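You operate a simulated robot arm through the tools that you are given. There is no shell and no other tool. Be economical: measure what you need, move in short steps, check, and stop when the job is done.

You run a simulated two-armed robot. Do the job below in one go: nothing can be reset, and whatever is moved stays where it is left.

Task
Reset the orange preset box to 10 % and unplug the teal meter box.
Fine: hold each box while you work it; press the green key once after the switch; the blue plug goes in the yellow bay.

It is judged by the outcome, as a careful person would: the job done as asked, and still so three seconds after it is handed in. It fails if anything else is knocked over, pushed out of place, dropped, spilled or broken.

Robot
Two 7-joint arms with four-finger grippers on one trunk, on a base that drives. Base frame: it is fixed to the floor where the robot stands at the start and does not move with it; the origin is under the middle of the robot, x ahead of it, y to its left, z up; the surface under the hand at the start is at about z = 800. Units: mm, rad, N and s.
The left shoulder is at the start at [40, 181, 1325], the right one opposite. With the tool pointing down near the work surface each hand reaches from about 100 to 800 mm from the robot's upright axis, wherever it stands, measured 20 degrees to its own side. Places, roughly: grey meter box (31x9x8 cm) [800, -500, 800]; store key of the orange preset box [500, -200, 800]; store key of the white preset box [800, -200, 800]; switch of the orange preset box [500, -100, 900]; switch of the white preset box [800, -100, 900]; yellow bay on the long table [500, -1000, 800]. Payload 3.67 kg a hand.
The TCP of each hand is the grasp point between the finger pads, 28 mm short of the fingertips. In the tool frame z runs along the fingers and y along their closing line. The gripper opens to 112 mm. The gripper's body begins 73 mm behind the TCP.
Orientation is that of the tool frame in the base frame, as a unit quaternion [w, x, y, z]. With the fingers straight down and closing along the base's y, the tool's x points along the base's -x, its y along +y and its z along -z.

Tools
- The arms move only by the tool arm_command. It takes "left_deltas", "right_deltas" or both (then of equal length, played together; a hand with none holds still); each is a list of rows, each a list of 7 numbers: the shift along the tool's x, y, z in mm, then the turn, a rotation vector about the tool's x, y, z in rad, then the opening, from 0 (shut) to 1 (fully open). In form: [[tx, ty, tz, wx, wy, wz, claw], ...]. A call has 1 to 10 rows; each row shifts and turns the commanded pose from where the row before left it, along the tool's axes as they then stand. Rows are played at 5 a second. More than 50 mm and 0.15 rad between two rows, or a gripper value outside its range, and nothing of the call is played. Where a pose cannot be reached the arm comes as near as it can. A force on the tool above 40 N (or 10 N above the force at the start of the call, whichever is more), or a blocked arm, ends the call early, and 0.2 s more pass. The fingers move at their own pace and stop on an object; they squeeze with about 24 N. The grip force told is the motor's: it shows also when the fingers shut on nothing. Time passes only in rows, and 0.2 s behind the last, so rows that do not move let the fingers close. It gives the time, the measured TCP pose, the force on the tool (base axes), the opening and the grip force at its end, in the units of the frame above (readings bear some noise), with the torque about the TCP (base axes, N m) and any sound that the robot's microphone picked up.
- Cameras (640 x 400 px; columns grow to the right, rows downward): "scene" is now at [85.3, -52.4, 1543.7]; the picture's right is [-0.63, -0.78, 0.00], its down [-0.52, 0.42, -0.74] and it looks along [0.58, -0.47, -0.67] (base axes); focal length 240 px, centre (320, 200). "left" rides on the left gripper at [60, 18, -104] in its tool frame; the picture's right is [-0.29, 0.96, 0.00], its down [-0.80, -0.24, -0.55] and it looks along [-0.53, -0.16, 0.83] (tool axes); focal length 234 px, centre (320, 200). "right" rides on the right gripper at [60, -18, -104] in its tool frame; the picture's right is [0.29, 0.96, 0.00], its down [-0.80, 0.24, -0.55] and it looks along [-0.53, 0.16, 0.83] (tool axes); focal length 234 px, centre (320, 200). There is no depth. A picture from a camera that has moved, and an enlarged one, comes with that camera's place and axes in the base frame and with its lens.
- capture(camera): a new picture of that camera. The clock stands still meanwhile.
- slide_trunk(by): slides the trunk up (or, below 0, down) by that many mm; the arms and the scene camera ride with it, the base frame stays. It gives what a move gives, with no picture.
- roll_base(legs): drives the robot by 1 to 6 legs, each [ahead, left, turn to the left] in mm, mm and rad, along the robot's own axes; the way and the turn of a leg run together, so that a leg with both is an arc; at most 1500 mm and 3.142 rad a leg. The arms and the cameras ride along, it lands a little off, and it stops where it bumps. It gives what a move gives.
- aim_head(pan, tilt): turns the head with the scene camera to pan (to the left, within 1.501 rad either way) and tilt (down, from -0.506 to 1.204), counted from straight ahead of the robot. It gives what a move gives.
- zoom(camera, box): a new picture of the part [left, top, right, bottom] of that camera's present view, enlarged. The clock stands still meanwhile.
- job_done(): hands the job in; it is judged then, once.

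Work in short steps. Places have to be worked out from the pictures, the camera data and where the tool is seen: move nearer, look again, correct. Check each grasp and each placing, and mend what went wrong. You have 120 turns and 100 pictures in all, those below and enlarged ones among them. Open the grippers and draw the arms clear of the work before you hand the job in, unless the task says otherwise; then end with one line.

The tools are called as a command line: name --argument value ..., lists and objects as JSON in quotes. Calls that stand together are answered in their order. arm_command: Moves the arms, as the interface text tells. Its arguments: {"type":"object","properties":{"left_deltas":{"type":"array","items":{"type":"array","items":{"type":"number"}}},"right_deltas":{"type":"array","items":{"type":"array","items":{"type":"number"}}}},"required":[]} The other tools are called the same way: slide_trunk (by) slides the trunk up or down; roll_base (legs) drives the base; aim_head (pan, tilt) turns the head that bears the scene camera; capture (camera) takes a picture; zoom (camera, box) takes an enlarged picture of a part of a camera's view; job_done () hands the job in.

At the start:

```text
time: 0.0
left_tcp_pos: [501.9, -73.1, 1250.5]
left_tcp_rot: [-0.001, -0.001, 1.0, 0.0]
left_contact_force: [-0.4, -0.5, 0.4]
left_ft_torque: [-0.01, -0.01, -0.03]
left_gripper_width: 111.9
left_gripper_force: 0.0
right_tcp_pos: [452.4, -535.9, 1260.0]
right_tcp_rot: [0.0, -0.001, 1.0, 0.0]
right_contact_force: [-0.7, -0.7, 0.6]
right_ft_torque: [0.01, -0.02, 0.01]
right_gripper_width: 111.9
right_gripper_force: 0.0
trunk travel left (down, up): [-445.0, 68.0]
robot x, y, heading: [0.1, 2.3, 0.001]
head pan, tilt: [-0.677, 0.733]
```

scene: 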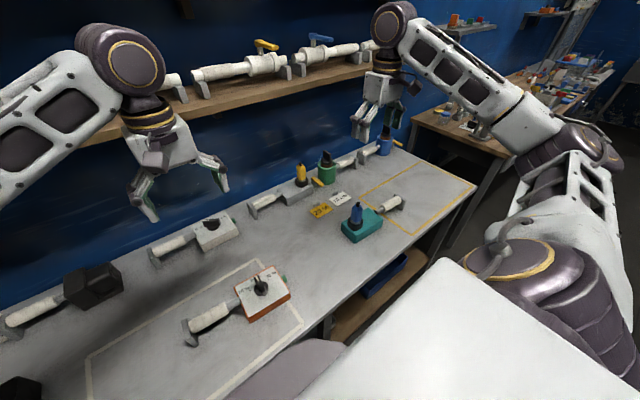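
right: 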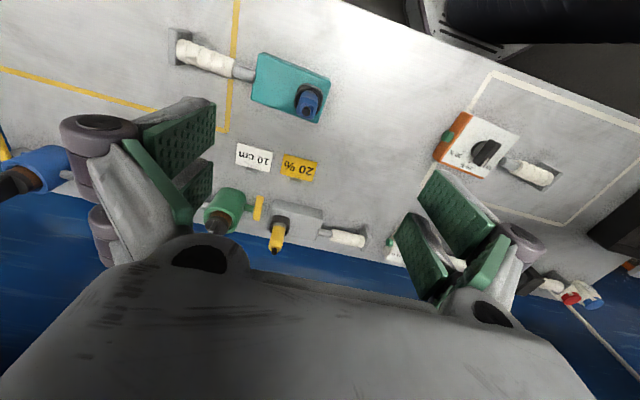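
left: 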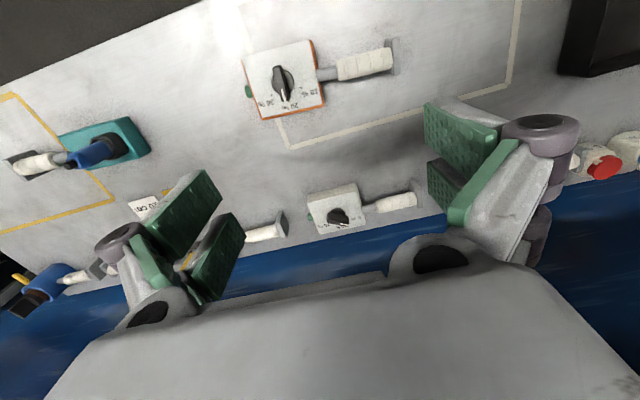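

I begin by enlarging the views of the orange box and the teal box to understand their parts.

zoom --camera "left" --box '[220, 20, 420, 145]'

zoom --camera "right" --box '[160, 20, 360, 145]'

zoom --camera "scene" --box '[240, 120, 480, 270]'

zoom --camera "scene" --box '[140, 200, 340, 325]'

```text
3.20 times, centred on (320, 82) of left
camera zoom: at [441.7, -53.4, 1354.8], right [0.29, 0.96, 0.0], down [0.8, -0.24, 0.55], along [0.53, -0.16, -0.83], focal length 749 px, centre (320, 576)
```

zoom: 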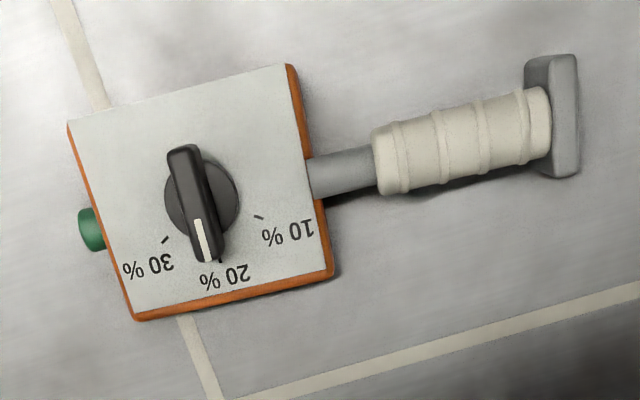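

```text
3.20 times, centred on (260, 82) of right
camera zoom: at [392.5, -554.7, 1363.3], right [-0.29, 0.96, 0.0], down [0.8, 0.24, 0.55], along [0.53, 0.16, -0.83], focal length 749 px, centre (512, 576)
```

zoom: 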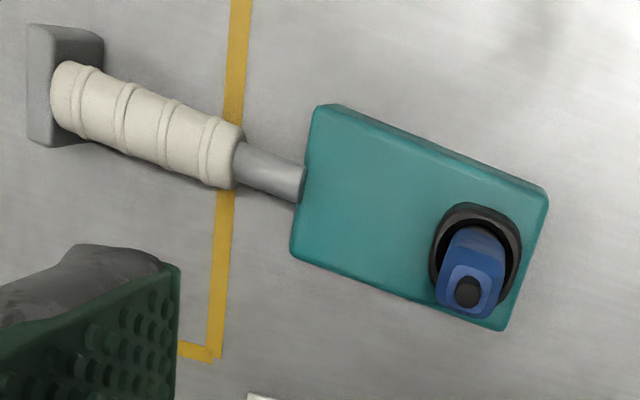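

```text
2.67 times, centred on (360, 195) of scene
camera zoom: at [85.3, -52.4, 1543.7], right [-0.63, -0.78, 0.0], down [-0.52, 0.42, -0.74], along [0.58, -0.47, -0.67], focal length 641 px, centre (213, 213)
```

zoom: 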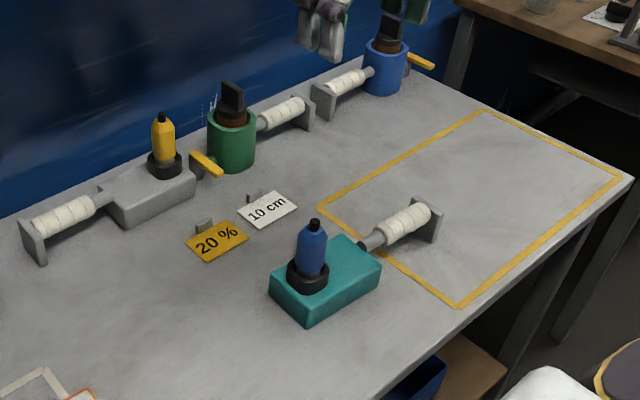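

```text
3.20 times, centred on (240, 262) of scene
camera zoom: at [85.3, -52.4, 1543.7], right [-0.63, -0.78, 0.0], down [-0.52, 0.42, -0.74], along [0.58, -0.47, -0.67], focal length 770 px, centre (576, 0)
```

zoom: 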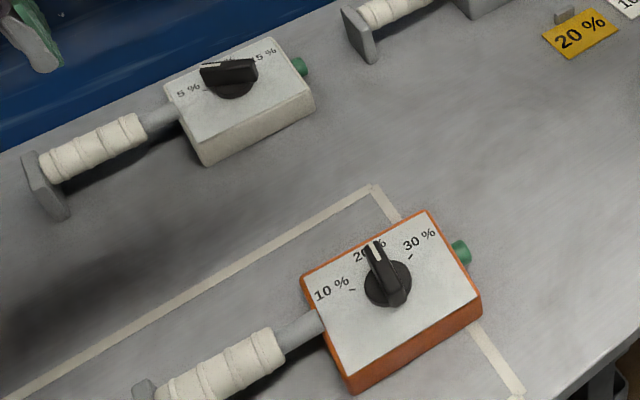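

The orange box's handle runs toward +y, its knob is near (475,-138,870) pointing to 20 %, and 10 % lies on the handle side (counter-clockwise from above). I bring the left hand over the handle, turning it across the handle, and the right hand nearer.

arm_command --left_deltas '[[1, 19.4, 36, 0, 0, 0, 1], [1, 19.4, 36, 0, 0, 0, 1], [1, 19.4, 36, 0, 0, 0, 1], [1, 19.4, 36, 0, 0, 0, 1], [1, 19.4, 36, 0, 0, 0, 1], [0, 0, 0, 0, 0, 0.142, 1], [0, 0, 0, 0, 0, 0.142, 1], [0, 0, 0, 0, 0, 0.142, 1], [0, 0, 0, 0, 0, 0.142, 1], [0, 0, 0, 0, 0, 0.142, 1]]' --right_deltas '[[0, 30, 20, 0, 0, 0, 1], [0, 30, 20, 0, 0, 0, 1], [0, 30, 20, 0, 0, 0, 1], [0, 30, 20, 0, 0, 0, 1], [0, 30, 20, 0, 0, 0, 1], [0, 30, 20, 0, 0, 0, 1], [0, 30, 20, 0, 0, 0, 1], [0, 0, 0, 0, 0, 0, 1], [0, 0, 0, 0, 0, 0, 1], [0, 0, 0, 0, 0, 0, 1]]'

arm_command --left_deltas '[[0, 0, 0, 0, 0, 0.142, 1], [0, 0, 0, 0, 0, 0.142, 1], [0, 0, 0, 0, 0, 0.142, 1], [0, 0, 0, 0, 0, 0.142, 1], [0, 0, 0, 0, 0, 0.142, 1], [0, 0, 0, 0, 0, 0.142, 1], [0, 0, 0, 0, 0, 0.142, 1]]'

capture --camera "left"

capture --camera "right"

capture --camera "scene"

```text
time: 2.2
left_tcp_pos: [496.5, 25.3, 1070.1]
left_tcp_rot: [0.0, 0.348, 0.938, 0.0]
left_contact_force: [-0.1, 0.7, -0.6]
left_ft_torque: [0.0, 0.01, 0.01]
left_gripper_width: 112.0
left_gripper_force: 0.0
right_tcp_pos: [452.6, -324.3, 1121.0]
right_tcp_rot: [-0.001, 0.0, 1.0, 0.0]
right_contact_force: [-0.6, -0.2, 0.3]
right_ft_torque: [0.0, 0.0, 0.0]
right_gripper_width: 112.2
right_gripper_force: 0.0
trunk travel left (down, up): [-445.0, 68.0]
robot x, y, heading: [-1.7, -2.4, 0.002]
head pan, tilt: [-0.677, 0.733]
```

```text
time: 3.8
left_tcp_pos: [497.1, 24.0, 1069.5]
left_tcp_rot: [0.0, 0.754, 0.657, 0.0]
left_contact_force: [0.3, 0.0, 0.5]
left_ft_torque: [0.0, 0.01, 0.01]
left_gripper_width: 112.1
left_gripper_force: 0.0
right_tcp_pos: [452.1, -325.4, 1120.0]
right_tcp_rot: [0.0, 0.0, 1.0, -0.001]
right_contact_force: [-0.5, -0.6, 0.2]
right_ft_torque: [0.0, 0.01, -0.02]
right_gripper_width: 112.0
right_gripper_force: 0.0
trunk travel left (down, up): [-445.0, 68.0]
robot x, y, heading: [-1.0, 0.8, -0.003]
head pan, tilt: [-0.677, 0.733]
```

```text
92 pictures are left
camera left: at [522.5, 82.8, 1174.0], right [0.91, -0.42, 0.0], down [-0.34, -0.76, 0.55], along [-0.23, -0.5, -0.83], focal length 234 px, centre (320, 200)
```

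left: 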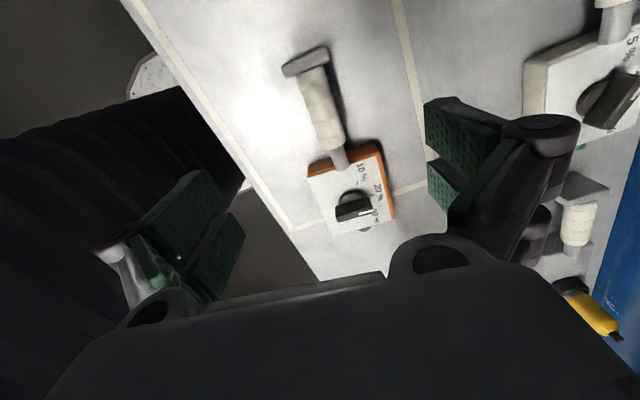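

```text
91 pictures are left
camera right: at [392.2, -343.5, 1224.1], right [-0.29, 0.96, 0.0], down [0.8, 0.24, 0.55], along [0.53, 0.16, -0.83], focal length 234 px, centre (320, 200)
```

right: 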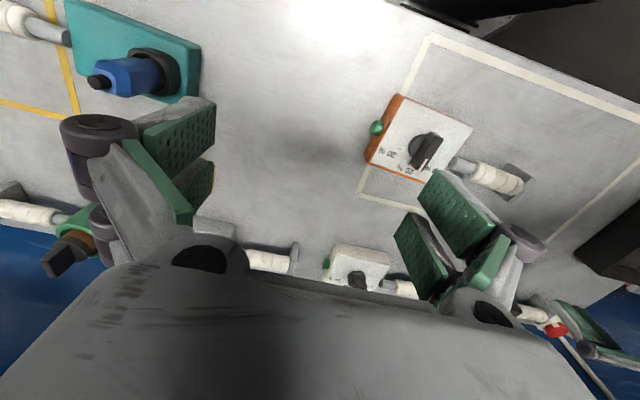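

```text
90 pictures are left
camera scene: at [85.3, -52.2, 1543.7], right [-0.63, -0.78, 0.0], down [-0.52, 0.42, -0.74], along [0.58, -0.47, -0.67], focal length 240 px, centre (320, 200)
```

scene: 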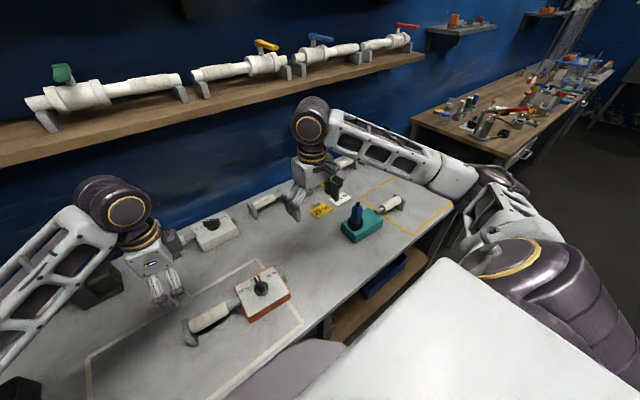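

The handle centre triangulates to about (496,20,835). I enlarge both wrist views for the knob and box yaw.

zoom --camera "right" --box '[350, 80, 550, 205]'

zoom --camera "left" --box '[250, 120, 450, 245]'

zoom --camera "scene" --box '[170, 245, 310, 350]'

```text
3.20 times, centred on (450, 142) of right
camera zoom: at [392.2, -343.5, 1224.1], right [-0.29, 0.96, 0.0], down [0.8, 0.24, 0.55], along [0.53, 0.16, -0.83], focal length 749 px, centre (-96, 384)
```

zoom: 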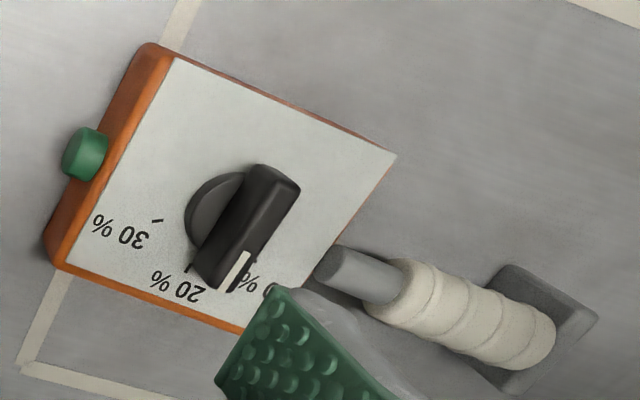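

```text
3.20 times, centred on (350, 182) of left
camera zoom: at [522.5, 82.8, 1174.0], right [0.91, -0.42, 0.0], down [-0.34, -0.76, 0.55], along [-0.23, -0.5, -0.83], focal length 749 px, centre (224, 256)
```

zoom: 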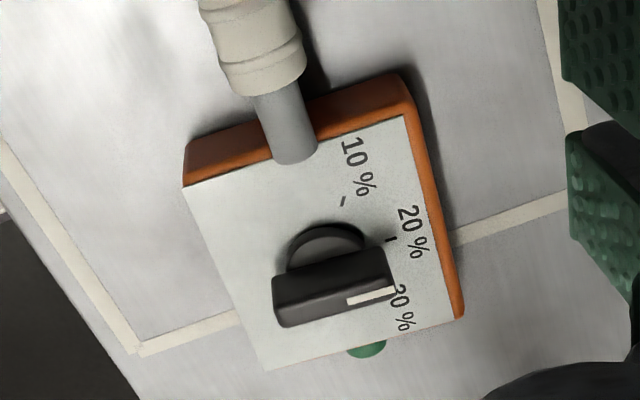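

```text
3.81 times, centred on (240, 298) of scene
camera zoom: at [85.3, -52.2, 1543.7], right [-0.63, -0.78, 0.0], down [-0.52, 0.42, -0.74], along [0.58, -0.47, -0.67], focal length 916 px, centre (625, -171)
```

zoom: 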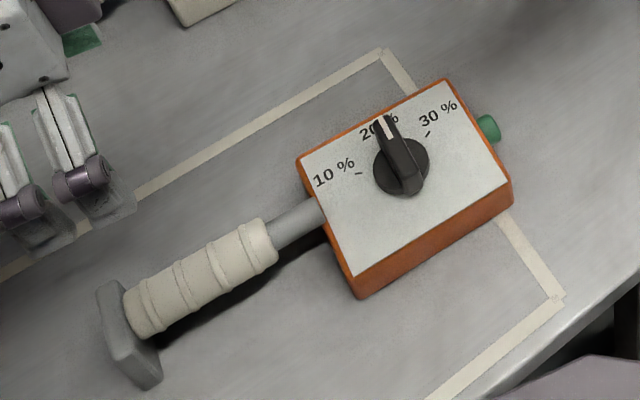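

Box top is at z≈843, yaw ≈0.08 rad, knob at about (483,-140) with bar top ≈875, handle axis through (495,20) at z≈830; the 10 % tick is about 60° counter-clockwise. I lower the left hand over the handle, stopping a bit above to check the centring.

arm_command --left_deltas '[[0, -2, 40, 0, 0, -0.055, 1], [0, 0, 40, 0, 0, 0, 1], [0, 0, 40, 0, 0, 0, 1], [0, 0, 40, 0, 0, 0, 1], [0, 0, 20, 0, 0, 0, 1], [0, 0, 0, 0, 0, 0, 1]]'

capture --camera "left"

capture --camera "scene"

```text
time: 5.2
left_tcp_pos: [495.8, 26.5, 890.7]
left_tcp_rot: [0.001, 0.734, 0.679, 0.0]
left_contact_force: [-0.5, 1.1, 0.5]
left_ft_torque: [0.0, -0.03, -0.01]
left_gripper_width: 112.1
left_gripper_force: 0.1
right_tcp_pos: [451.8, -325.8, 1121.8]
right_tcp_rot: [0.0, 0.0, 1.0, 0.001]
right_contact_force: [-0.4, 0.3, 0.4]
right_ft_torque: [0.01, 0.02, 0.0]
right_gripper_width: 111.9
right_gripper_force: 0.1
trunk travel left (down, up): [-445.0, 68.0]
robot x, y, heading: [0.2, 1.4, -0.002]
head pan, tilt: [-0.677, 0.733]
```

```text
86 pictures are left
camera left: at [517.1, 86.2, 994.2], right [0.93, -0.36, 0.0], down [-0.3, -0.78, 0.55], along [-0.2, -0.52, -0.83], focal length 234 px, centre (320, 200)
```

left: 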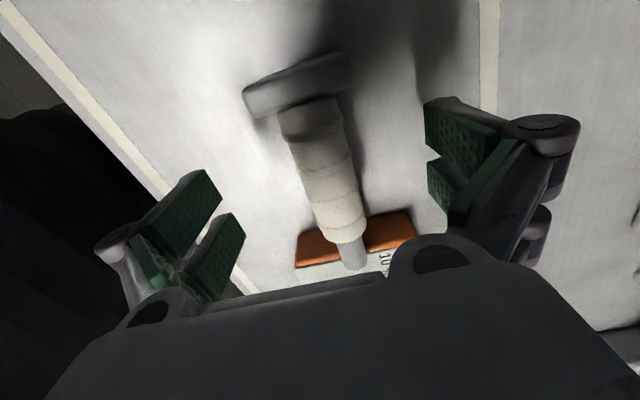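

```text
85 pictures are left
camera scene: at [85.2, -52.4, 1543.8], right [-0.63, -0.78, 0.0], down [-0.52, 0.42, -0.74], along [0.58, -0.47, -0.67], focal length 240 px, centre (320, 200)
```

scene: 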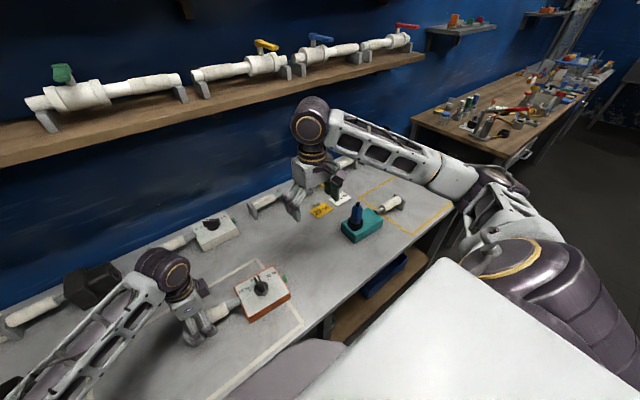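

The handle is centred between the fingers within about 1–2 mm. I lower to z≈836 and close.

arm_command --left_deltas '[[0, -1, 27, 0, 0, 0, 1], [0, 0, 27, 0, 0, 0, 1], [0, 0, 0, 0, 0, 0, 1], [0, 0, 0, 0, 0, 0, 0.5], [0, 0, 0, 0, 0, 0, 0.3], [0, 0, 0, 0, 0, 0, 0], [0, 0, 0, 0, 0, 0, 0], [0, 0, 0, 0, 0, 0, 0]]'

capture --camera "left"

```text
time: 7.0
left_tcp_pos: [493.9, 25.6, 837.4]
left_tcp_rot: [0.0, 0.734, 0.679, 0.0]
left_contact_force: [0.9, -0.4, 1.6]
left_ft_torque: [-0.09, -0.02, 0.25]
left_gripper_width: 31.3
left_gripper_force: 23.9
right_tcp_pos: [451.7, -325.5, 1121.0]
right_tcp_rot: [0.0, 0.0, 1.0, 0.0]
right_contact_force: [-0.6, 0.8, 0.0]
right_ft_torque: [-0.02, 0.01, -0.02]
right_gripper_width: 112.0
right_gripper_force: 0.1
trunk travel left (down, up): [-445.0, 68.0]
robot x, y, heading: [-0.7, 0.6, 0.001]
head pan, tilt: [-0.677, 0.733]
```

```text
84 pictures are left
camera left: at [516.2, 85.4, 940.5], right [0.93, -0.36, 0.0], down [-0.3, -0.78, 0.55], along [-0.2, -0.52, -0.83], focal length 234 px, centre (320, 200)
```

left: 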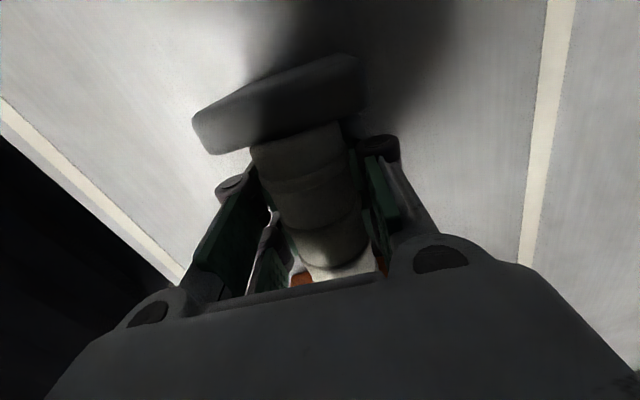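

The handle is held (31 mm wide, 24 N). Now I bring the right hand above the knob and look.

arm_command --right_deltas '[[-6, 37, 10, 0, 0, 0, 0.6], [-6, 37, 10, 0, 0, 0, 0.5], [-6, 37, 10, 0, 0, 0, 0.5], [-6, 37, 20, 0, 0, 0, 0.5], [-6, 37, 30, 0, 0, 0, 0.5], [0, 0, 40, 0, 0, 0.1, 0.5], [0, 0, 30, 0, 0, 0, 0.5], [0, 0, 0, 0, 0, 0, 0.5]]'

capture --camera "right"

zoom --camera "scene" --box '[170, 220, 350, 340]'

```text
time: 8.8
left_tcp_pos: [493.4, 25.5, 836.9]
left_tcp_rot: [0.0, 0.734, 0.679, -0.001]
left_contact_force: [0.0, -0.5, 3.1]
left_ft_torque: [0.01, 0.02, 0.18]
left_gripper_width: 31.3
left_gripper_force: 24.4
right_tcp_pos: [482.7, -143.2, 969.9]
right_tcp_rot: [-0.001, 0.05, 0.999, 0.0]
right_contact_force: [-0.7, -0.3, 0.0]
right_ft_torque: [-0.02, 0.0, -0.03]
right_gripper_width: 55.9
right_gripper_force: 0.1
trunk travel left (down, up): [-445.0, 68.0]
robot x, y, heading: [-0.6, 0.8, -0.003]
head pan, tilt: [-0.677, 0.733]
```

```text
83 pictures are left
camera right: at [421.2, -154.7, 1072.7], right [-0.19, 0.98, 0.0], down [0.82, 0.16, 0.55], along [0.54, 0.11, -0.83], focal length 234 px, centre (320, 200)
```

right: 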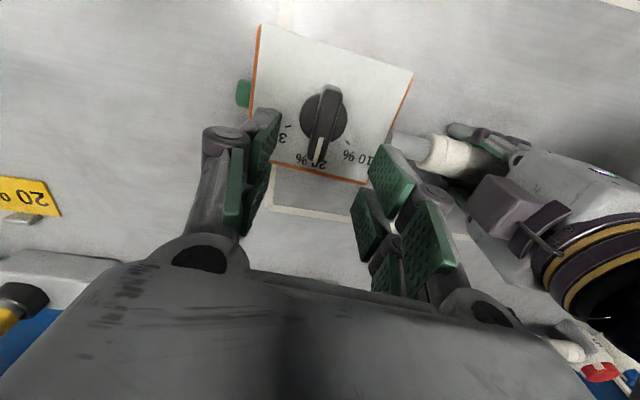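

```text
3.33 times, centred on (260, 280) of scene
camera zoom: at [84.9, -52.3, 1543.8], right [-0.63, -0.78, 0.0], down [-0.52, 0.42, -0.74], along [0.58, -0.47, -0.67], focal length 802 px, centre (520, -67)
```

zoom: 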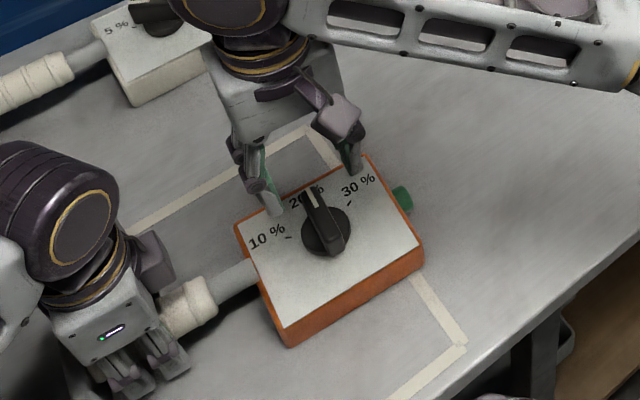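

The knob centre is about (480,-139); the bar points near -x to +x as expected. I centre and lower so the fingertips straddle the bar at z≈860, and check before closing.

arm_command --right_deltas '[[2, 4, 30, 0, 0, 0, 0.5], [0, 0, 30, 0, 0, 0, 0.5], [0, 0, 22, 0, 0, 0, 0.4], [0, 0, 0, 0, 0, 0, 0.4]]'

capture --camera "right"

zoom --camera "scene" --box '[200, 240, 320, 330]'

```text
time: 9.8
left_tcp_pos: [493.2, 26.3, 836.6]
left_tcp_rot: [0.0, 0.734, 0.679, 0.0]
left_contact_force: [-0.5, 0.2, 2.6]
left_ft_torque: [-0.04, 0.01, 0.16]
left_gripper_width: 31.5
left_gripper_force: 24.1
right_tcp_pos: [481.3, -135.8, 888.7]
right_tcp_rot: [0.0, 0.05, 0.999, -0.001]
right_contact_force: [-0.3, 0.3, 0.7]
right_ft_torque: [0.03, 0.02, -0.04]
right_gripper_width: 44.5
right_gripper_force: 0.0
trunk travel left (down, up): [-445.0, 68.0]
robot x, y, heading: [0.6, -1.3, 0.004]
head pan, tilt: [-0.677, 0.733]
```

```text
81 pictures are left
camera right: at [420.1, -148.9, 990.7], right [-0.19, 0.98, 0.0], down [0.82, 0.16, 0.55], along [0.54, 0.11, -0.83], focal length 234 px, centre (320, 200)
```

right: 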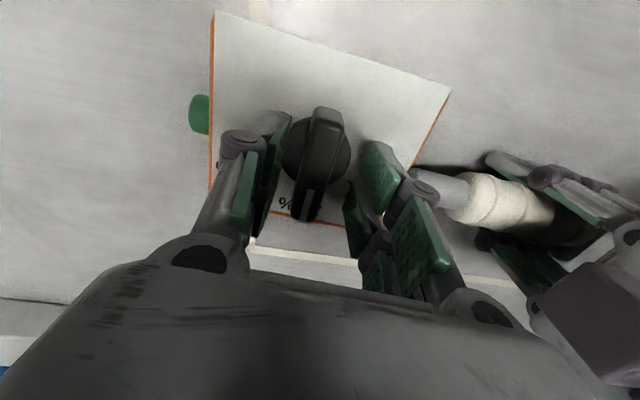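

```text
4.44 times, centred on (260, 285) of scene
camera zoom: at [84.9, -52.3, 1543.8], right [-0.63, -0.78, 0.0], down [-0.52, 0.42, -0.74], along [0.58, -0.47, -0.67], focal length 1069 px, centre (587, -178)
```

zoom: 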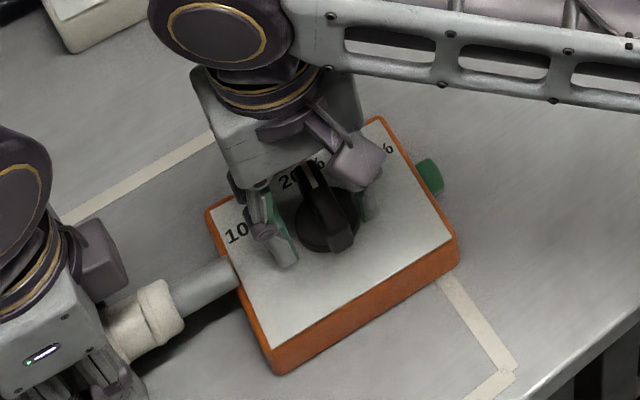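

The bar sits between the fingertips, slightly to the -y side. I shift 2–3 mm and close on it.

arm_command --right_deltas '[[2, -3, 2, 0, 0, 0, 0.4], [0, 0, 0, 0, 0, 0, 0.2], [0, 0, 0, 0, 0, 0, 0], [0, 0, 0, 0, 0, 0, 0]]'

capture --camera "right"

```text
time: 10.8
left_tcp_pos: [493.3, 26.0, 837.4]
left_tcp_rot: [0.0, 0.734, 0.679, 0.0]
left_contact_force: [-0.7, 7.3, 5.1]
left_ft_torque: [-0.5, 0.07, -0.08]
left_gripper_width: 31.3
left_gripper_force: 24.2
right_tcp_pos: [477.9, -140.5, 886.2]
right_tcp_rot: [0.0, 0.05, 0.999, 0.0]
right_contact_force: [-0.6, -8.0, 0.0]
right_ft_torque: [-0.25, 0.02, 0.1]
right_gripper_width: 16.0
right_gripper_force: 23.7
trunk travel left (down, up): [-445.0, 68.0]
robot x, y, heading: [0.9, 0.1, 0.002]
head pan, tilt: [-0.677, 0.733]
```

```text
79 pictures are left
camera right: at [417.2, -152.1, 988.8], right [-0.19, 0.98, 0.0], down [0.82, 0.16, 0.55], along [0.54, 0.1, -0.83], focal length 234 px, centre (320, 200)
```

right: 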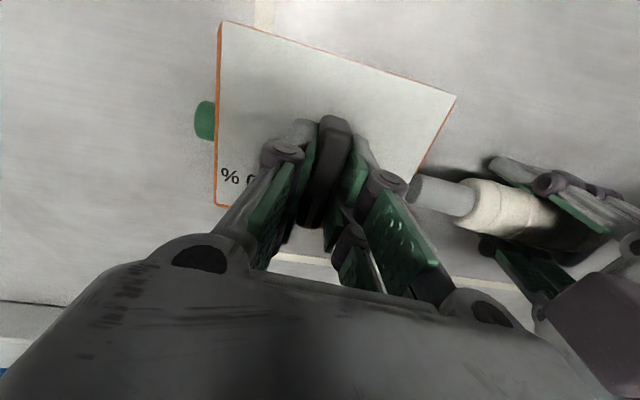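

Grip on the bar is good (16 mm); a small side load suggests the tool should sit ~2 mm further -y. I start turning counter-clockwise with that correction.

arm_command --right_deltas '[[-1, -2, 0, 0, 0, 0, 0], [0, 0, 0, 0, 0, -0.13, 0], [0, 0, 0, 0, 0, -0.13, 0], [0, 0, 0, 0, 0, -0.13, 0], [0, 0, 0, 0, 0, -0.13, 0]]'

```text
time: 12.0
left_tcp_pos: [493.1, 24.2, 836.6]
left_tcp_rot: [0.0, 0.734, 0.679, -0.001]
left_contact_force: [3.4, -6.3, 1.5]
left_ft_torque: [0.22, 0.02, 0.7]
left_gripper_width: 31.5
left_gripper_force: 24.1
right_tcp_pos: [478.1, -140.8, 885.5]
right_tcp_rot: [0.0, -0.209, 0.978, 0.001]
right_contact_force: [-4.0, 7.0, -1.0]
right_ft_torque: [0.16, 0.14, 0.01]
right_gripper_width: 15.9
right_gripper_force: 23.6
trunk travel left (down, up): [-445.0, 68.0]
robot x, y, heading: [0.9, 1.2, 0.003]
head pan, tilt: [-0.677, 0.733]
```

Turning freely with small forces. I continue the remaining ~0.52 rad and look.

arm_command --right_deltas '[[0, 1, 0, 0, 0, -0.13, 0], [0, 0, 0, 0, 0, -0.13, 0], [0, 0, 0, 0, 0, -0.13, 0], [0, 0, 0, 0, 0, -0.13, 0], [0, 0, 0, 0, 0, 0, 0]]'

capture --camera "right"

zoom --camera "scene" --box '[200, 240, 320, 330]'

```text
time: 13.2
left_tcp_pos: [492.9, 24.7, 836.1]
left_tcp_rot: [0.0, 0.734, 0.679, 0.0]
left_contact_force: [4.2, -14.7, 5.9]
left_ft_torque: [-0.17, -0.08, 0.79]
left_gripper_width: 31.4
left_gripper_force: 24.4
right_tcp_pos: [478.3, -139.9, 887.0]
right_tcp_rot: [0.0, -0.454, 0.891, 0.001]
right_contact_force: [-3.9, 14.0, -6.7]
right_ft_torque: [-0.17, 0.46, 0.13]
right_gripper_width: 15.9
right_gripper_force: 23.8
trunk travel left (down, up): [-445.0, 68.0]
robot x, y, heading: [0.6, 1.0, 0.006]
head pan, tilt: [-0.677, 0.733]
```

```text
78 pictures are left
camera right: at [458.3, -199.6, 989.2], right [-0.94, 0.33, 0.0], down [0.27, 0.79, 0.55], along [0.18, 0.52, -0.83], focal length 234 px, centre (320, 200)
```

right: 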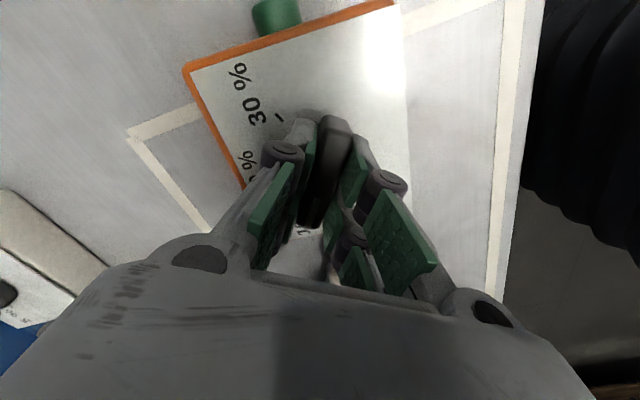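

```text
4.44 times, centred on (260, 285) of scene
camera zoom: at [85.5, -52.3, 1543.7], right [-0.63, -0.78, 0.0], down [-0.52, 0.42, -0.74], along [0.58, -0.47, -0.67], focal length 1069 px, centre (587, -178)
```

zoom: 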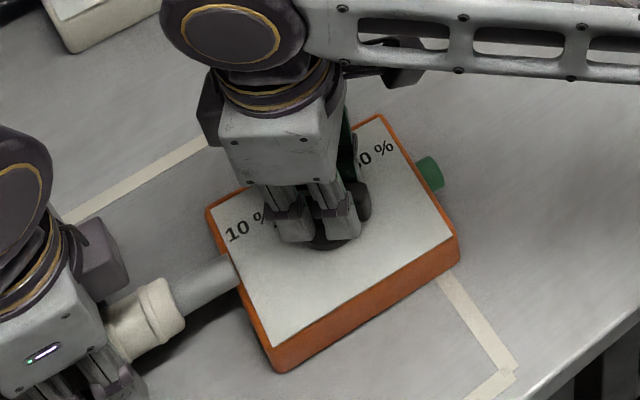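

The bar should now be about 59° from the 20 % direction, i.e. at the 10 % tick. I relieve the side load, open a little, lift, and look.

arm_command --right_deltas '[[-1, 0.7, 0, 0, 0, 0, 0], [0, 0, 0, 0, 0, 0, 0.15], [0, 0, 0, 0, 0, 0, 0.4], [0, 0, 0, 0, 0, 0, 0.45], [0, 0, -40, 0, 0, 0, 0.45], [0, 0, -40, 0, 0, 0, 0.45], [0, 0, 0, 0, 0, 0, 0.45]]'

zoom --camera "right" --box '[180, 0, 440, 240]'

zoom --camera "scene" --box '[200, 240, 320, 330]'

```text
time: 14.8
left_tcp_pos: [492.4, 26.3, 835.8]
left_tcp_rot: [0.001, 0.734, 0.679, 0.0]
left_contact_force: [0.8, 4.1, 9.4]
left_ft_torque: [0.36, -0.1, 0.1]
left_gripper_width: 31.6
left_gripper_force: 23.9
right_tcp_pos: [480.4, -137.5, 966.7]
right_tcp_rot: [0.0, -0.452, 0.892, 0.001]
right_contact_force: [0.6, -0.9, 1.4]
right_ft_torque: [-0.02, 0.0, -0.01]
right_gripper_width: 50.4
right_gripper_force: 0.1
trunk travel left (down, up): [-445.0, 68.0]
robot x, y, heading: [-4.0, -0.6, 0.003]
head pan, tilt: [-0.677, 0.733]
```

```text
1.67 times, centred on (310, 120) of right
camera zoom: at [459.1, -197.3, 1069.3], right [-0.94, 0.33, 0.0], down [0.28, 0.79, 0.55], along [0.18, 0.52, -0.83], focal length 390 px, centre (337, 333)
```

zoom: 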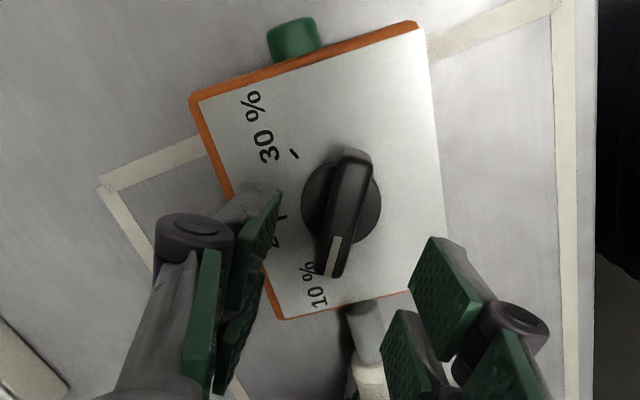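

```text
4.44 times, centred on (260, 285) of scene
camera zoom: at [84.7, -51.8, 1543.8], right [-0.63, -0.78, 0.0], down [-0.52, 0.42, -0.74], along [0.58, -0.47, -0.67], focal length 1069 px, centre (587, -178)
```

zoom: 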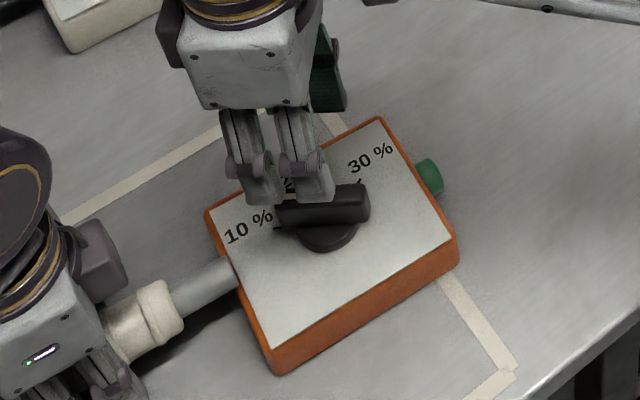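

The pointer now lies toward the 10 % tick. I move the right hand out past the key end (y≈-275), turn it so its closed finger edges will press along +y, and look again at the dial.

arm_command --right_deltas '[[38.3, -25.5, 0, 0, 0, 0, 0.4], [38.3, -25.5, 0, 0, 0, 0, 0], [38.3, -25.5, 0, 0, 0, 0, 0], [0, 0, 0, 0, 0, -0.1375, 0], [0, 0, 0, 0, 0, -0.1375, 0], [0, 0, 0, 0, 0, -0.1375, 0], [0, 0, 0, 0, 0, -0.1375, 0], [0, 0, 0, 0, 0, 0, 0]]'

capture --camera "right"

zoom --camera "scene" --box '[200, 240, 320, 330]'

```text
time: 16.6
left_tcp_pos: [493.9, 26.4, 835.8]
left_tcp_rot: [0.0, 0.735, 0.678, 0.001]
left_contact_force: [-0.9, -1.3, 1.9]
left_ft_torque: [-0.2, 0.03, -0.17]
left_gripper_width: 31.0
left_gripper_force: 24.2
right_tcp_pos: [471.8, -277.6, 964.4]
right_tcp_rot: [0.0, -0.679, 0.734, -0.001]
right_contact_force: [0.0, -0.1, 0.6]
right_ft_torque: [0.02, 0.0, 0.0]
right_gripper_width: 0.0
right_gripper_force: 23.7
trunk travel left (down, up): [-445.0, 68.0]
robot x, y, heading: [2.8, -0.4, 0.0]
head pan, tilt: [-0.677, 0.733]
```

```text
74 pictures are left
camera right: at [485.2, -339.3, 1068.3], right [-0.98, -0.21, 0.0], down [-0.18, 0.81, 0.55], along [-0.12, 0.54, -0.83], focal length 234 px, centre (320, 200)
```

right: 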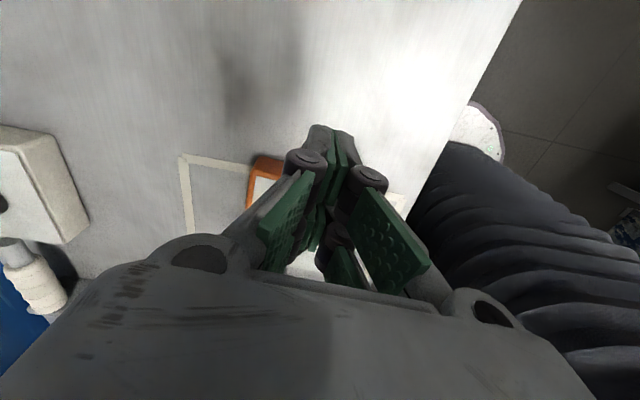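

```text
4.44 times, centred on (260, 285) of scene
camera zoom: at [84.9, -52.4, 1543.7], right [-0.63, -0.78, 0.0], down [-0.52, 0.42, -0.74], along [0.58, -0.47, -0.67], focal length 1069 px, centre (587, -178)
```

zoom: 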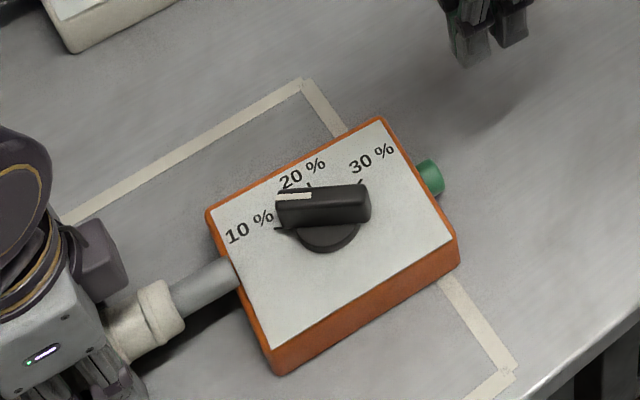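

The pointer is at ≈57°, matching the 10 % tick at ≈57.6°. I lower the closed right hand in front of the green key (x≈475) and approach to just short of it.

arm_command --right_deltas '[[0, -3, 40, 0, 0, 0, 0], [0, 0, 40, 0, 0, 0, 0], [0, 0, 40, 0, 0, 0, 0], [-15, 0, 0, 0, 0, 0, 0], [-15, 0, 0, 0, 0, 0, 0], [0, 0, 0, 0, 0, 0, 0]]'

capture --camera "right"

zoom --camera "scene" --box '[220, 230, 340, 320]'

```text
time: 18.0
left_tcp_pos: [493.9, 26.0, 836.1]
left_tcp_rot: [-0.001, 0.734, 0.68, 0.0]
left_contact_force: [0.5, 1.5, 1.7]
left_ft_torque: [-0.06, -0.01, -0.06]
left_gripper_width: 31.4
left_gripper_force: 23.9
right_tcp_pos: [478.8, -248.9, 846.0]
right_tcp_rot: [0.001, -0.679, 0.735, 0.0]
right_contact_force: [0.0, -2.3, -0.9]
right_ft_torque: [-0.02, -0.04, 0.0]
right_gripper_width: 6.1
right_gripper_force: 24.1
trunk travel left (down, up): [-445.0, 68.0]
robot x, y, heading: [3.2, -0.8, 0.0]
head pan, tilt: [-0.677, 0.733]
```

```text
72 pictures are left
camera right: at [490.9, -309.8, 949.2], right [-0.98, -0.21, 0.0], down [-0.17, 0.81, 0.55], along [-0.12, 0.54, -0.83], focal length 234 px, centre (320, 200)
```

right: 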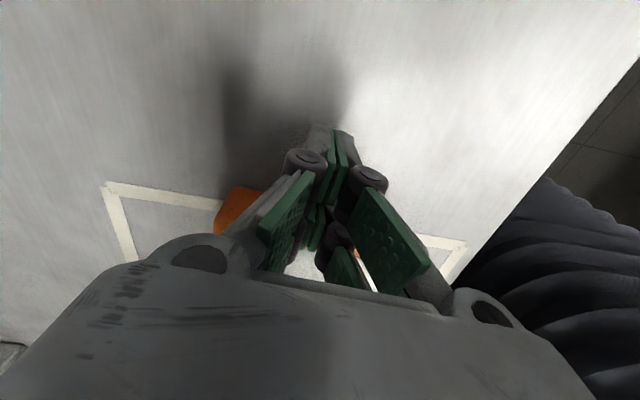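

```text
4.44 times, centred on (280, 275) of scene
camera zoom: at [85.1, -52.3, 1543.7], right [-0.63, -0.78, 0.0], down [-0.52, 0.42, -0.74], along [0.58, -0.47, -0.67], focal length 1069 px, centre (498, -133)
```

zoom: 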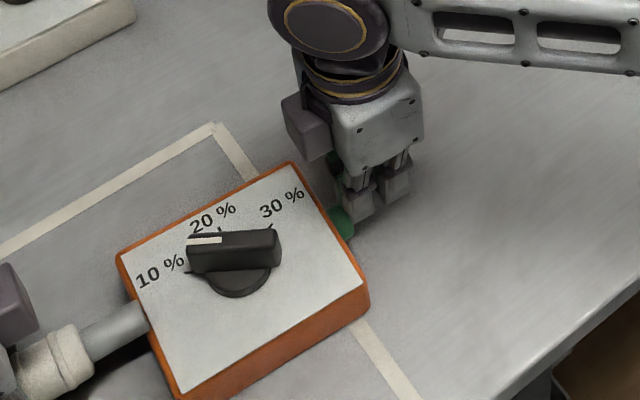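

The gripper reads 6 mm open and a slight -y force, so it may already be touching the key. I enlarge to check.

zoom --camera "scene" --box '[262, 250, 302, 280]'

zoom --camera "right" --box '[200, 110, 440, 290]'

```text
13.33 times, centred on (282, 265) of scene
camera zoom: at [85.1, -52.3, 1543.7], right [-0.63, -0.78, 0.0], down [-0.52, 0.42, -0.74], along [0.58, -0.47, -0.67], focal length 3207 px, centre (827, -667)
```

zoom: 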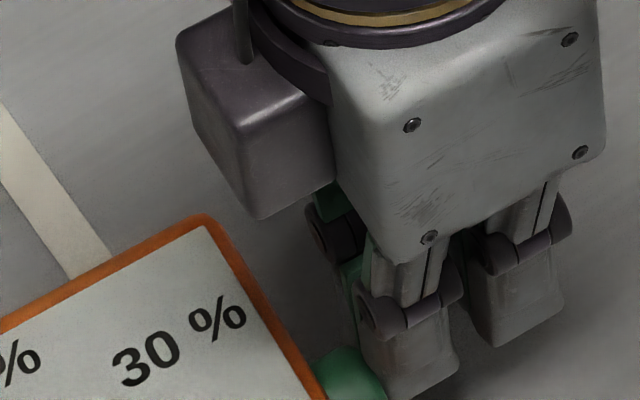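

```text
2.22 times, centred on (320, 200) of right
camera zoom: at [490.9, -309.8, 949.2], right [-0.98, -0.21, 0.0], down [-0.17, 0.81, 0.55], along [-0.12, 0.54, -0.83], focal length 520 px, centre (320, 200)
```

zoom: 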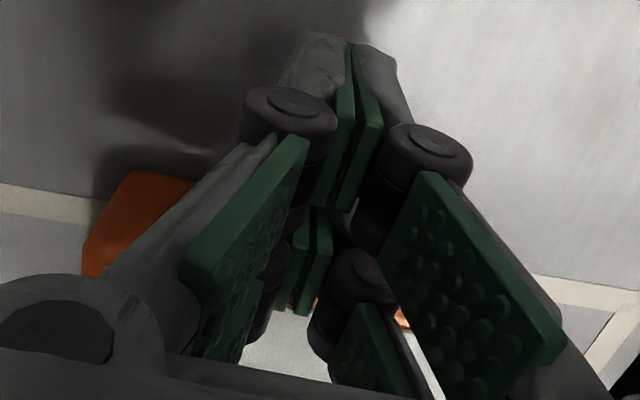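

The leading finger pair appears to be just touching the key at its centre height. I press on in small 2 mm steps and watch force and sound.

arm_command --right_deltas '[[-2, 0, 0, 0, 0, 0, 0], [-2, 0, 0, 0, 0, 0, 0]]'

```text
time: 18.6
left_tcp_pos: [494.3, 27.0, 835.9]
left_tcp_rot: [0.001, 0.734, 0.679, 0.0]
left_contact_force: [0.5, 4.7, 2.8]
left_ft_torque: [-0.21, 0.02, 0.07]
left_gripper_width: 31.1
left_gripper_force: 23.6
right_tcp_pos: [478.2, -245.0, 846.4]
right_tcp_rot: [-0.001, -0.677, 0.736, 0.001]
right_contact_force: [-0.8, -5.3, -2.2]
right_ft_torque: [-0.19, 0.05, 0.02]
right_gripper_width: 5.8
right_gripper_force: 23.7
trunk travel left (down, up): [-445.0, 68.0]
robot x, y, heading: [-0.8, 1.5, 0.002]
head pan, tilt: [-0.677, 0.733]
heard: click
```

A click was heard: the key is pressed once. I withdraw straight back and then up, and look.

arm_command --right_deltas '[[10, 0, 0, 0, 0, 0, 0], [30, 0, 0, 0, 0, 0, 0], [20, 0, -20, 0, 0, 0, 0], [0, 0, -40, 0, 0, 0, 0], [0, 0, -40, 0, 0, 0, 0], [0, 0, -40, 0, 0, 0, 0], [0, 0, 0, 0, 0, 0, 0]]'

zoom --camera "scene" --box '[200, 225, 340, 330]'

```text
time: 20.2
left_tcp_pos: [494.2, 25.7, 837.5]
left_tcp_rot: [0.0, 0.734, 0.679, 0.0]
left_contact_force: [-0.6, -0.3, 0.3]
left_ft_torque: [-0.26, 0.07, -0.13]
left_gripper_width: 31.3
left_gripper_force: 23.8
right_tcp_pos: [473.2, -302.3, 984.7]
right_tcp_rot: [-0.001, -0.678, 0.735, 0.0]
right_contact_force: [0.4, 0.5, -0.3]
right_ft_torque: [0.02, -0.01, -0.01]
right_gripper_width: 0.1
right_gripper_force: 23.8
trunk travel left (down, up): [-445.0, 68.0]
robot x, y, heading: [-3.0, 3.6, 0.004]
head pan, tilt: [-0.677, 0.733]
```

```text
3.81 times, centred on (270, 278) of scene
camera zoom: at [85.1, -52.3, 1543.7], right [-0.63, -0.78, 0.0], down [-0.52, 0.42, -0.74], along [0.58, -0.47, -0.67], focal length 916 px, centre (510, -95)
```

zoom: 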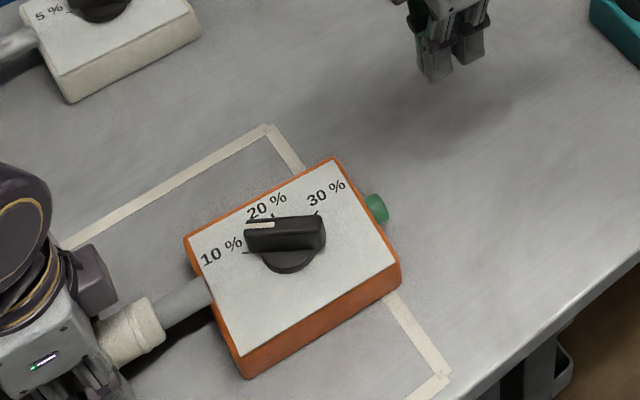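

The dial reads 10 %, the box is unmoved. I release the left hand, raise both hands well clear, then drive sideways along the table toward the teal box.

arm_command --left_deltas '[[0, 0, 0, 0, 0, 0, 0.3], [0, 0, 0, 0, 0, 0, 0.8], [0, 0, 0, 0, 0, 0, 1], [0, 0, 0, 0, 0, 0, 1], [0, 0, -45, 0, 0, 0, 1], [0, 0, -45, 0, 0, 0, 1], [0, 0, -45, 0, 0, 0, 1], [0, 0, -45, 0, 0, 0, 1], [0, 0, -45, 0, 0, 0, 1], [0, 0, -45, 0, 0, 0, 1]]' --right_deltas '[[0, 0, 0, 0, 0, 0, 0], [0, 0, 0, 0, 0, 0, 0], [0, 0, 0, 0, 0, 0, 0], [0, 0, -20, 0, 0, 0, 1], [0, 0, -20, 0, 0, 0, 1], [0, 0, -20, 0, 0, 0, 1], [0, 0, -20, 0, 0, 0, 1], [0, 0, -20, 0, 0, 0, 1], [0, 0, -20, 0, 0, 0, 1], [0, 0, 0, 0, 0, 0, 1]]'

zoom --camera "scene" --box '[140, 225, 340, 375]'

roll_base --legs '[[0, -600, 0]]'

capture --camera "scene"

capture --camera "left"

capture --camera "right"

```text
time: 22.4
left_tcp_pos: [494.3, 25.7, 1108.3]
left_tcp_rot: [-0.001, 0.734, 0.679, 0.0]
left_contact_force: [0.0, 0.3, 1.0]
left_ft_torque: [0.0, 0.01, 0.01]
left_gripper_width: 111.8
left_gripper_force: 0.1
right_tcp_pos: [473.6, -302.9, 1106.7]
right_tcp_rot: [0.0, -0.678, 0.735, 0.0]
right_contact_force: [-0.7, 0.1, -0.5]
right_ft_torque: [0.01, -0.02, -0.01]
right_gripper_width: 111.8
right_gripper_force: 0.1
trunk travel left (down, up): [-445.0, 68.0]
robot x, y, heading: [-0.4, 1.3, 0.001]
head pan, tilt: [-0.677, 0.733]
```

```text
2.67 times, centred on (240, 300) of scene
camera zoom: at [85.1, -52.4, 1543.8], right [-0.63, -0.78, 0.0], down [-0.52, 0.42, -0.74], along [0.58, -0.47, -0.67], focal length 641 px, centre (533, -67)
```

zoom: 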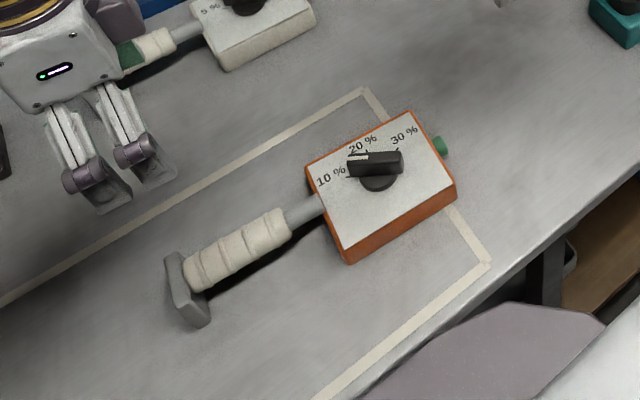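

```text
time: 25.9
left_tcp_pos: [495.1, -566.2, 1107.7]
left_tcp_rot: [0.0, 0.732, 0.681, 0.0]
left_contact_force: [0.0, 0.3, -0.4]
left_ft_torque: [0.0, -0.01, -0.02]
left_gripper_width: 111.9
left_gripper_force: 0.0
right_tcp_pos: [476.9, -895.3, 1105.6]
right_tcp_rot: [0.0, -0.679, 0.734, 0.0]
right_contact_force: [0.6, 0.0, -0.1]
right_ft_torque: [0.03, 0.0, 0.04]
right_gripper_width: 111.7
right_gripper_force: 0.0
trunk travel left (down, up): [-445.0, 68.0]
robot x, y, heading: [4.9, -596.7, 0.003]
head pan, tilt: [-0.677, 0.733]
```

```text
66 pictures are left
camera scene: at [86.9, -645.7, 1543.8], right [-0.62, -0.78, 0.0], down [-0.52, 0.42, -0.74], along [0.58, -0.46, -0.67], focal length 240 px, centre (320, 200)
```

scene: 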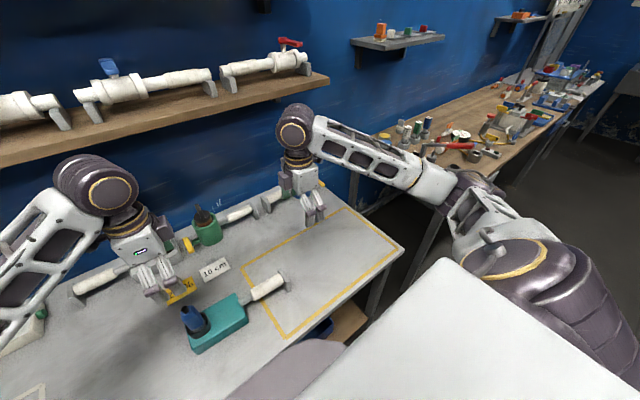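

```text
65 pictures are left
camera left: at [517.6, -506.1, 1212.1], right [0.93, -0.36, 0.0], down [-0.3, -0.78, 0.55], along [-0.2, -0.52, -0.83], focal length 234 px, centre (320, 200)
```

left: 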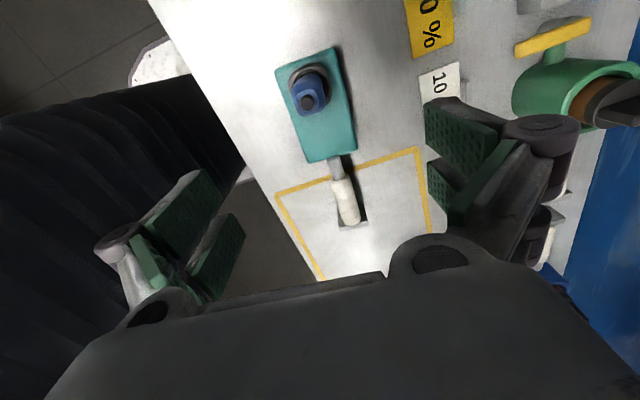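

```text
64 pictures are left
camera right: at [490.3, -956.5, 1209.6], right [-0.98, -0.21, 0.0], down [-0.18, 0.81, 0.55], along [-0.12, 0.54, -0.83], focal length 234 px, centre (320, 200)
```

right: 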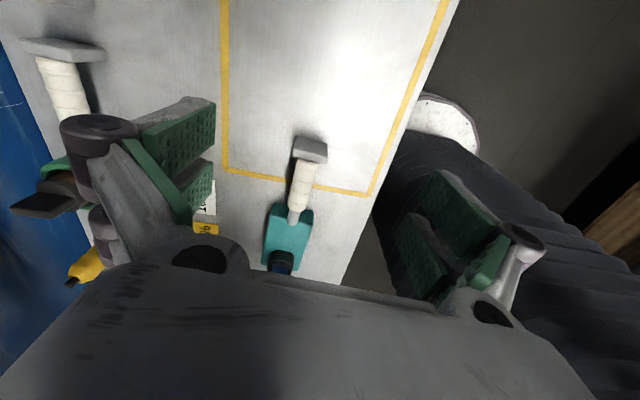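

Both boxes visible as expected; the orange box is left at 10 %. The teal box's handle centre is near (474,-752), plug near (489,-535). I enlarge the views of the plug.

zoom --camera "left" --box '[250, 20, 410, 120]'

zoom --camera "scene" --box '[160, 250, 320, 370]'

zoom --camera "right" --box '[220, 130, 380, 290]'

```text
4.00 times, centred on (330, 70) of left
camera zoom: at [517.6, -506.1, 1212.1], right [0.93, -0.36, 0.0], down [-0.3, -0.78, 0.55], along [-0.2, -0.52, -0.83], focal length 937 px, centre (280, 720)
```

zoom: 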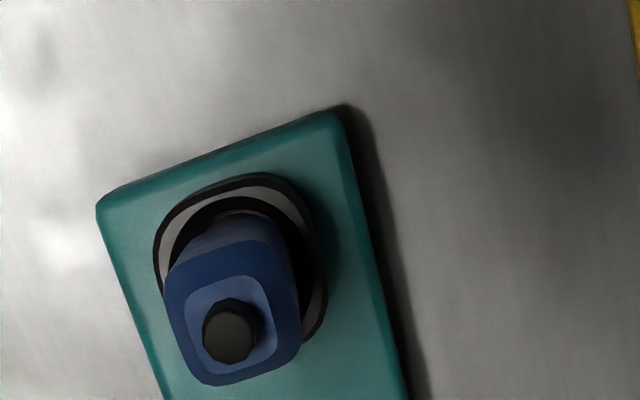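

```text
3.33 times, centred on (240, 310) of scene
camera zoom: at [86.9, -645.7, 1543.8], right [-0.62, -0.78, 0.0], down [-0.52, 0.42, -0.74], along [0.58, -0.46, -0.67], focal length 802 px, centre (587, -167)
```

zoom: 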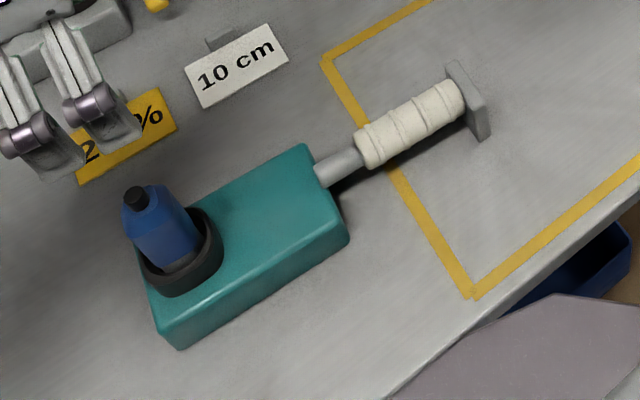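

```text
2.50 times, centred on (300, 210) of right
camera zoom: at [490.3, -956.5, 1209.6], right [-0.98, -0.21, 0.0], down [-0.18, 0.81, 0.55], along [-0.12, 0.54, -0.83], focal length 585 px, centre (370, 175)
```

zoom: 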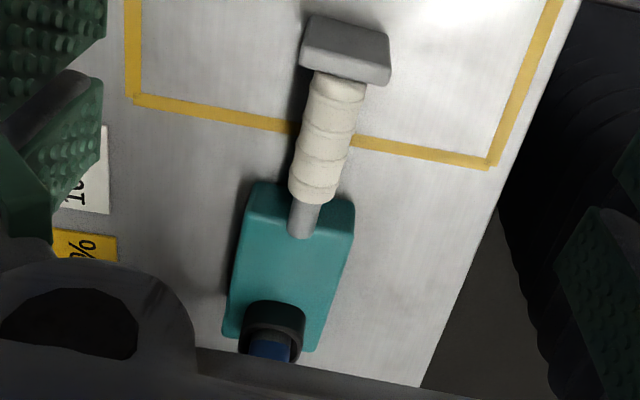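

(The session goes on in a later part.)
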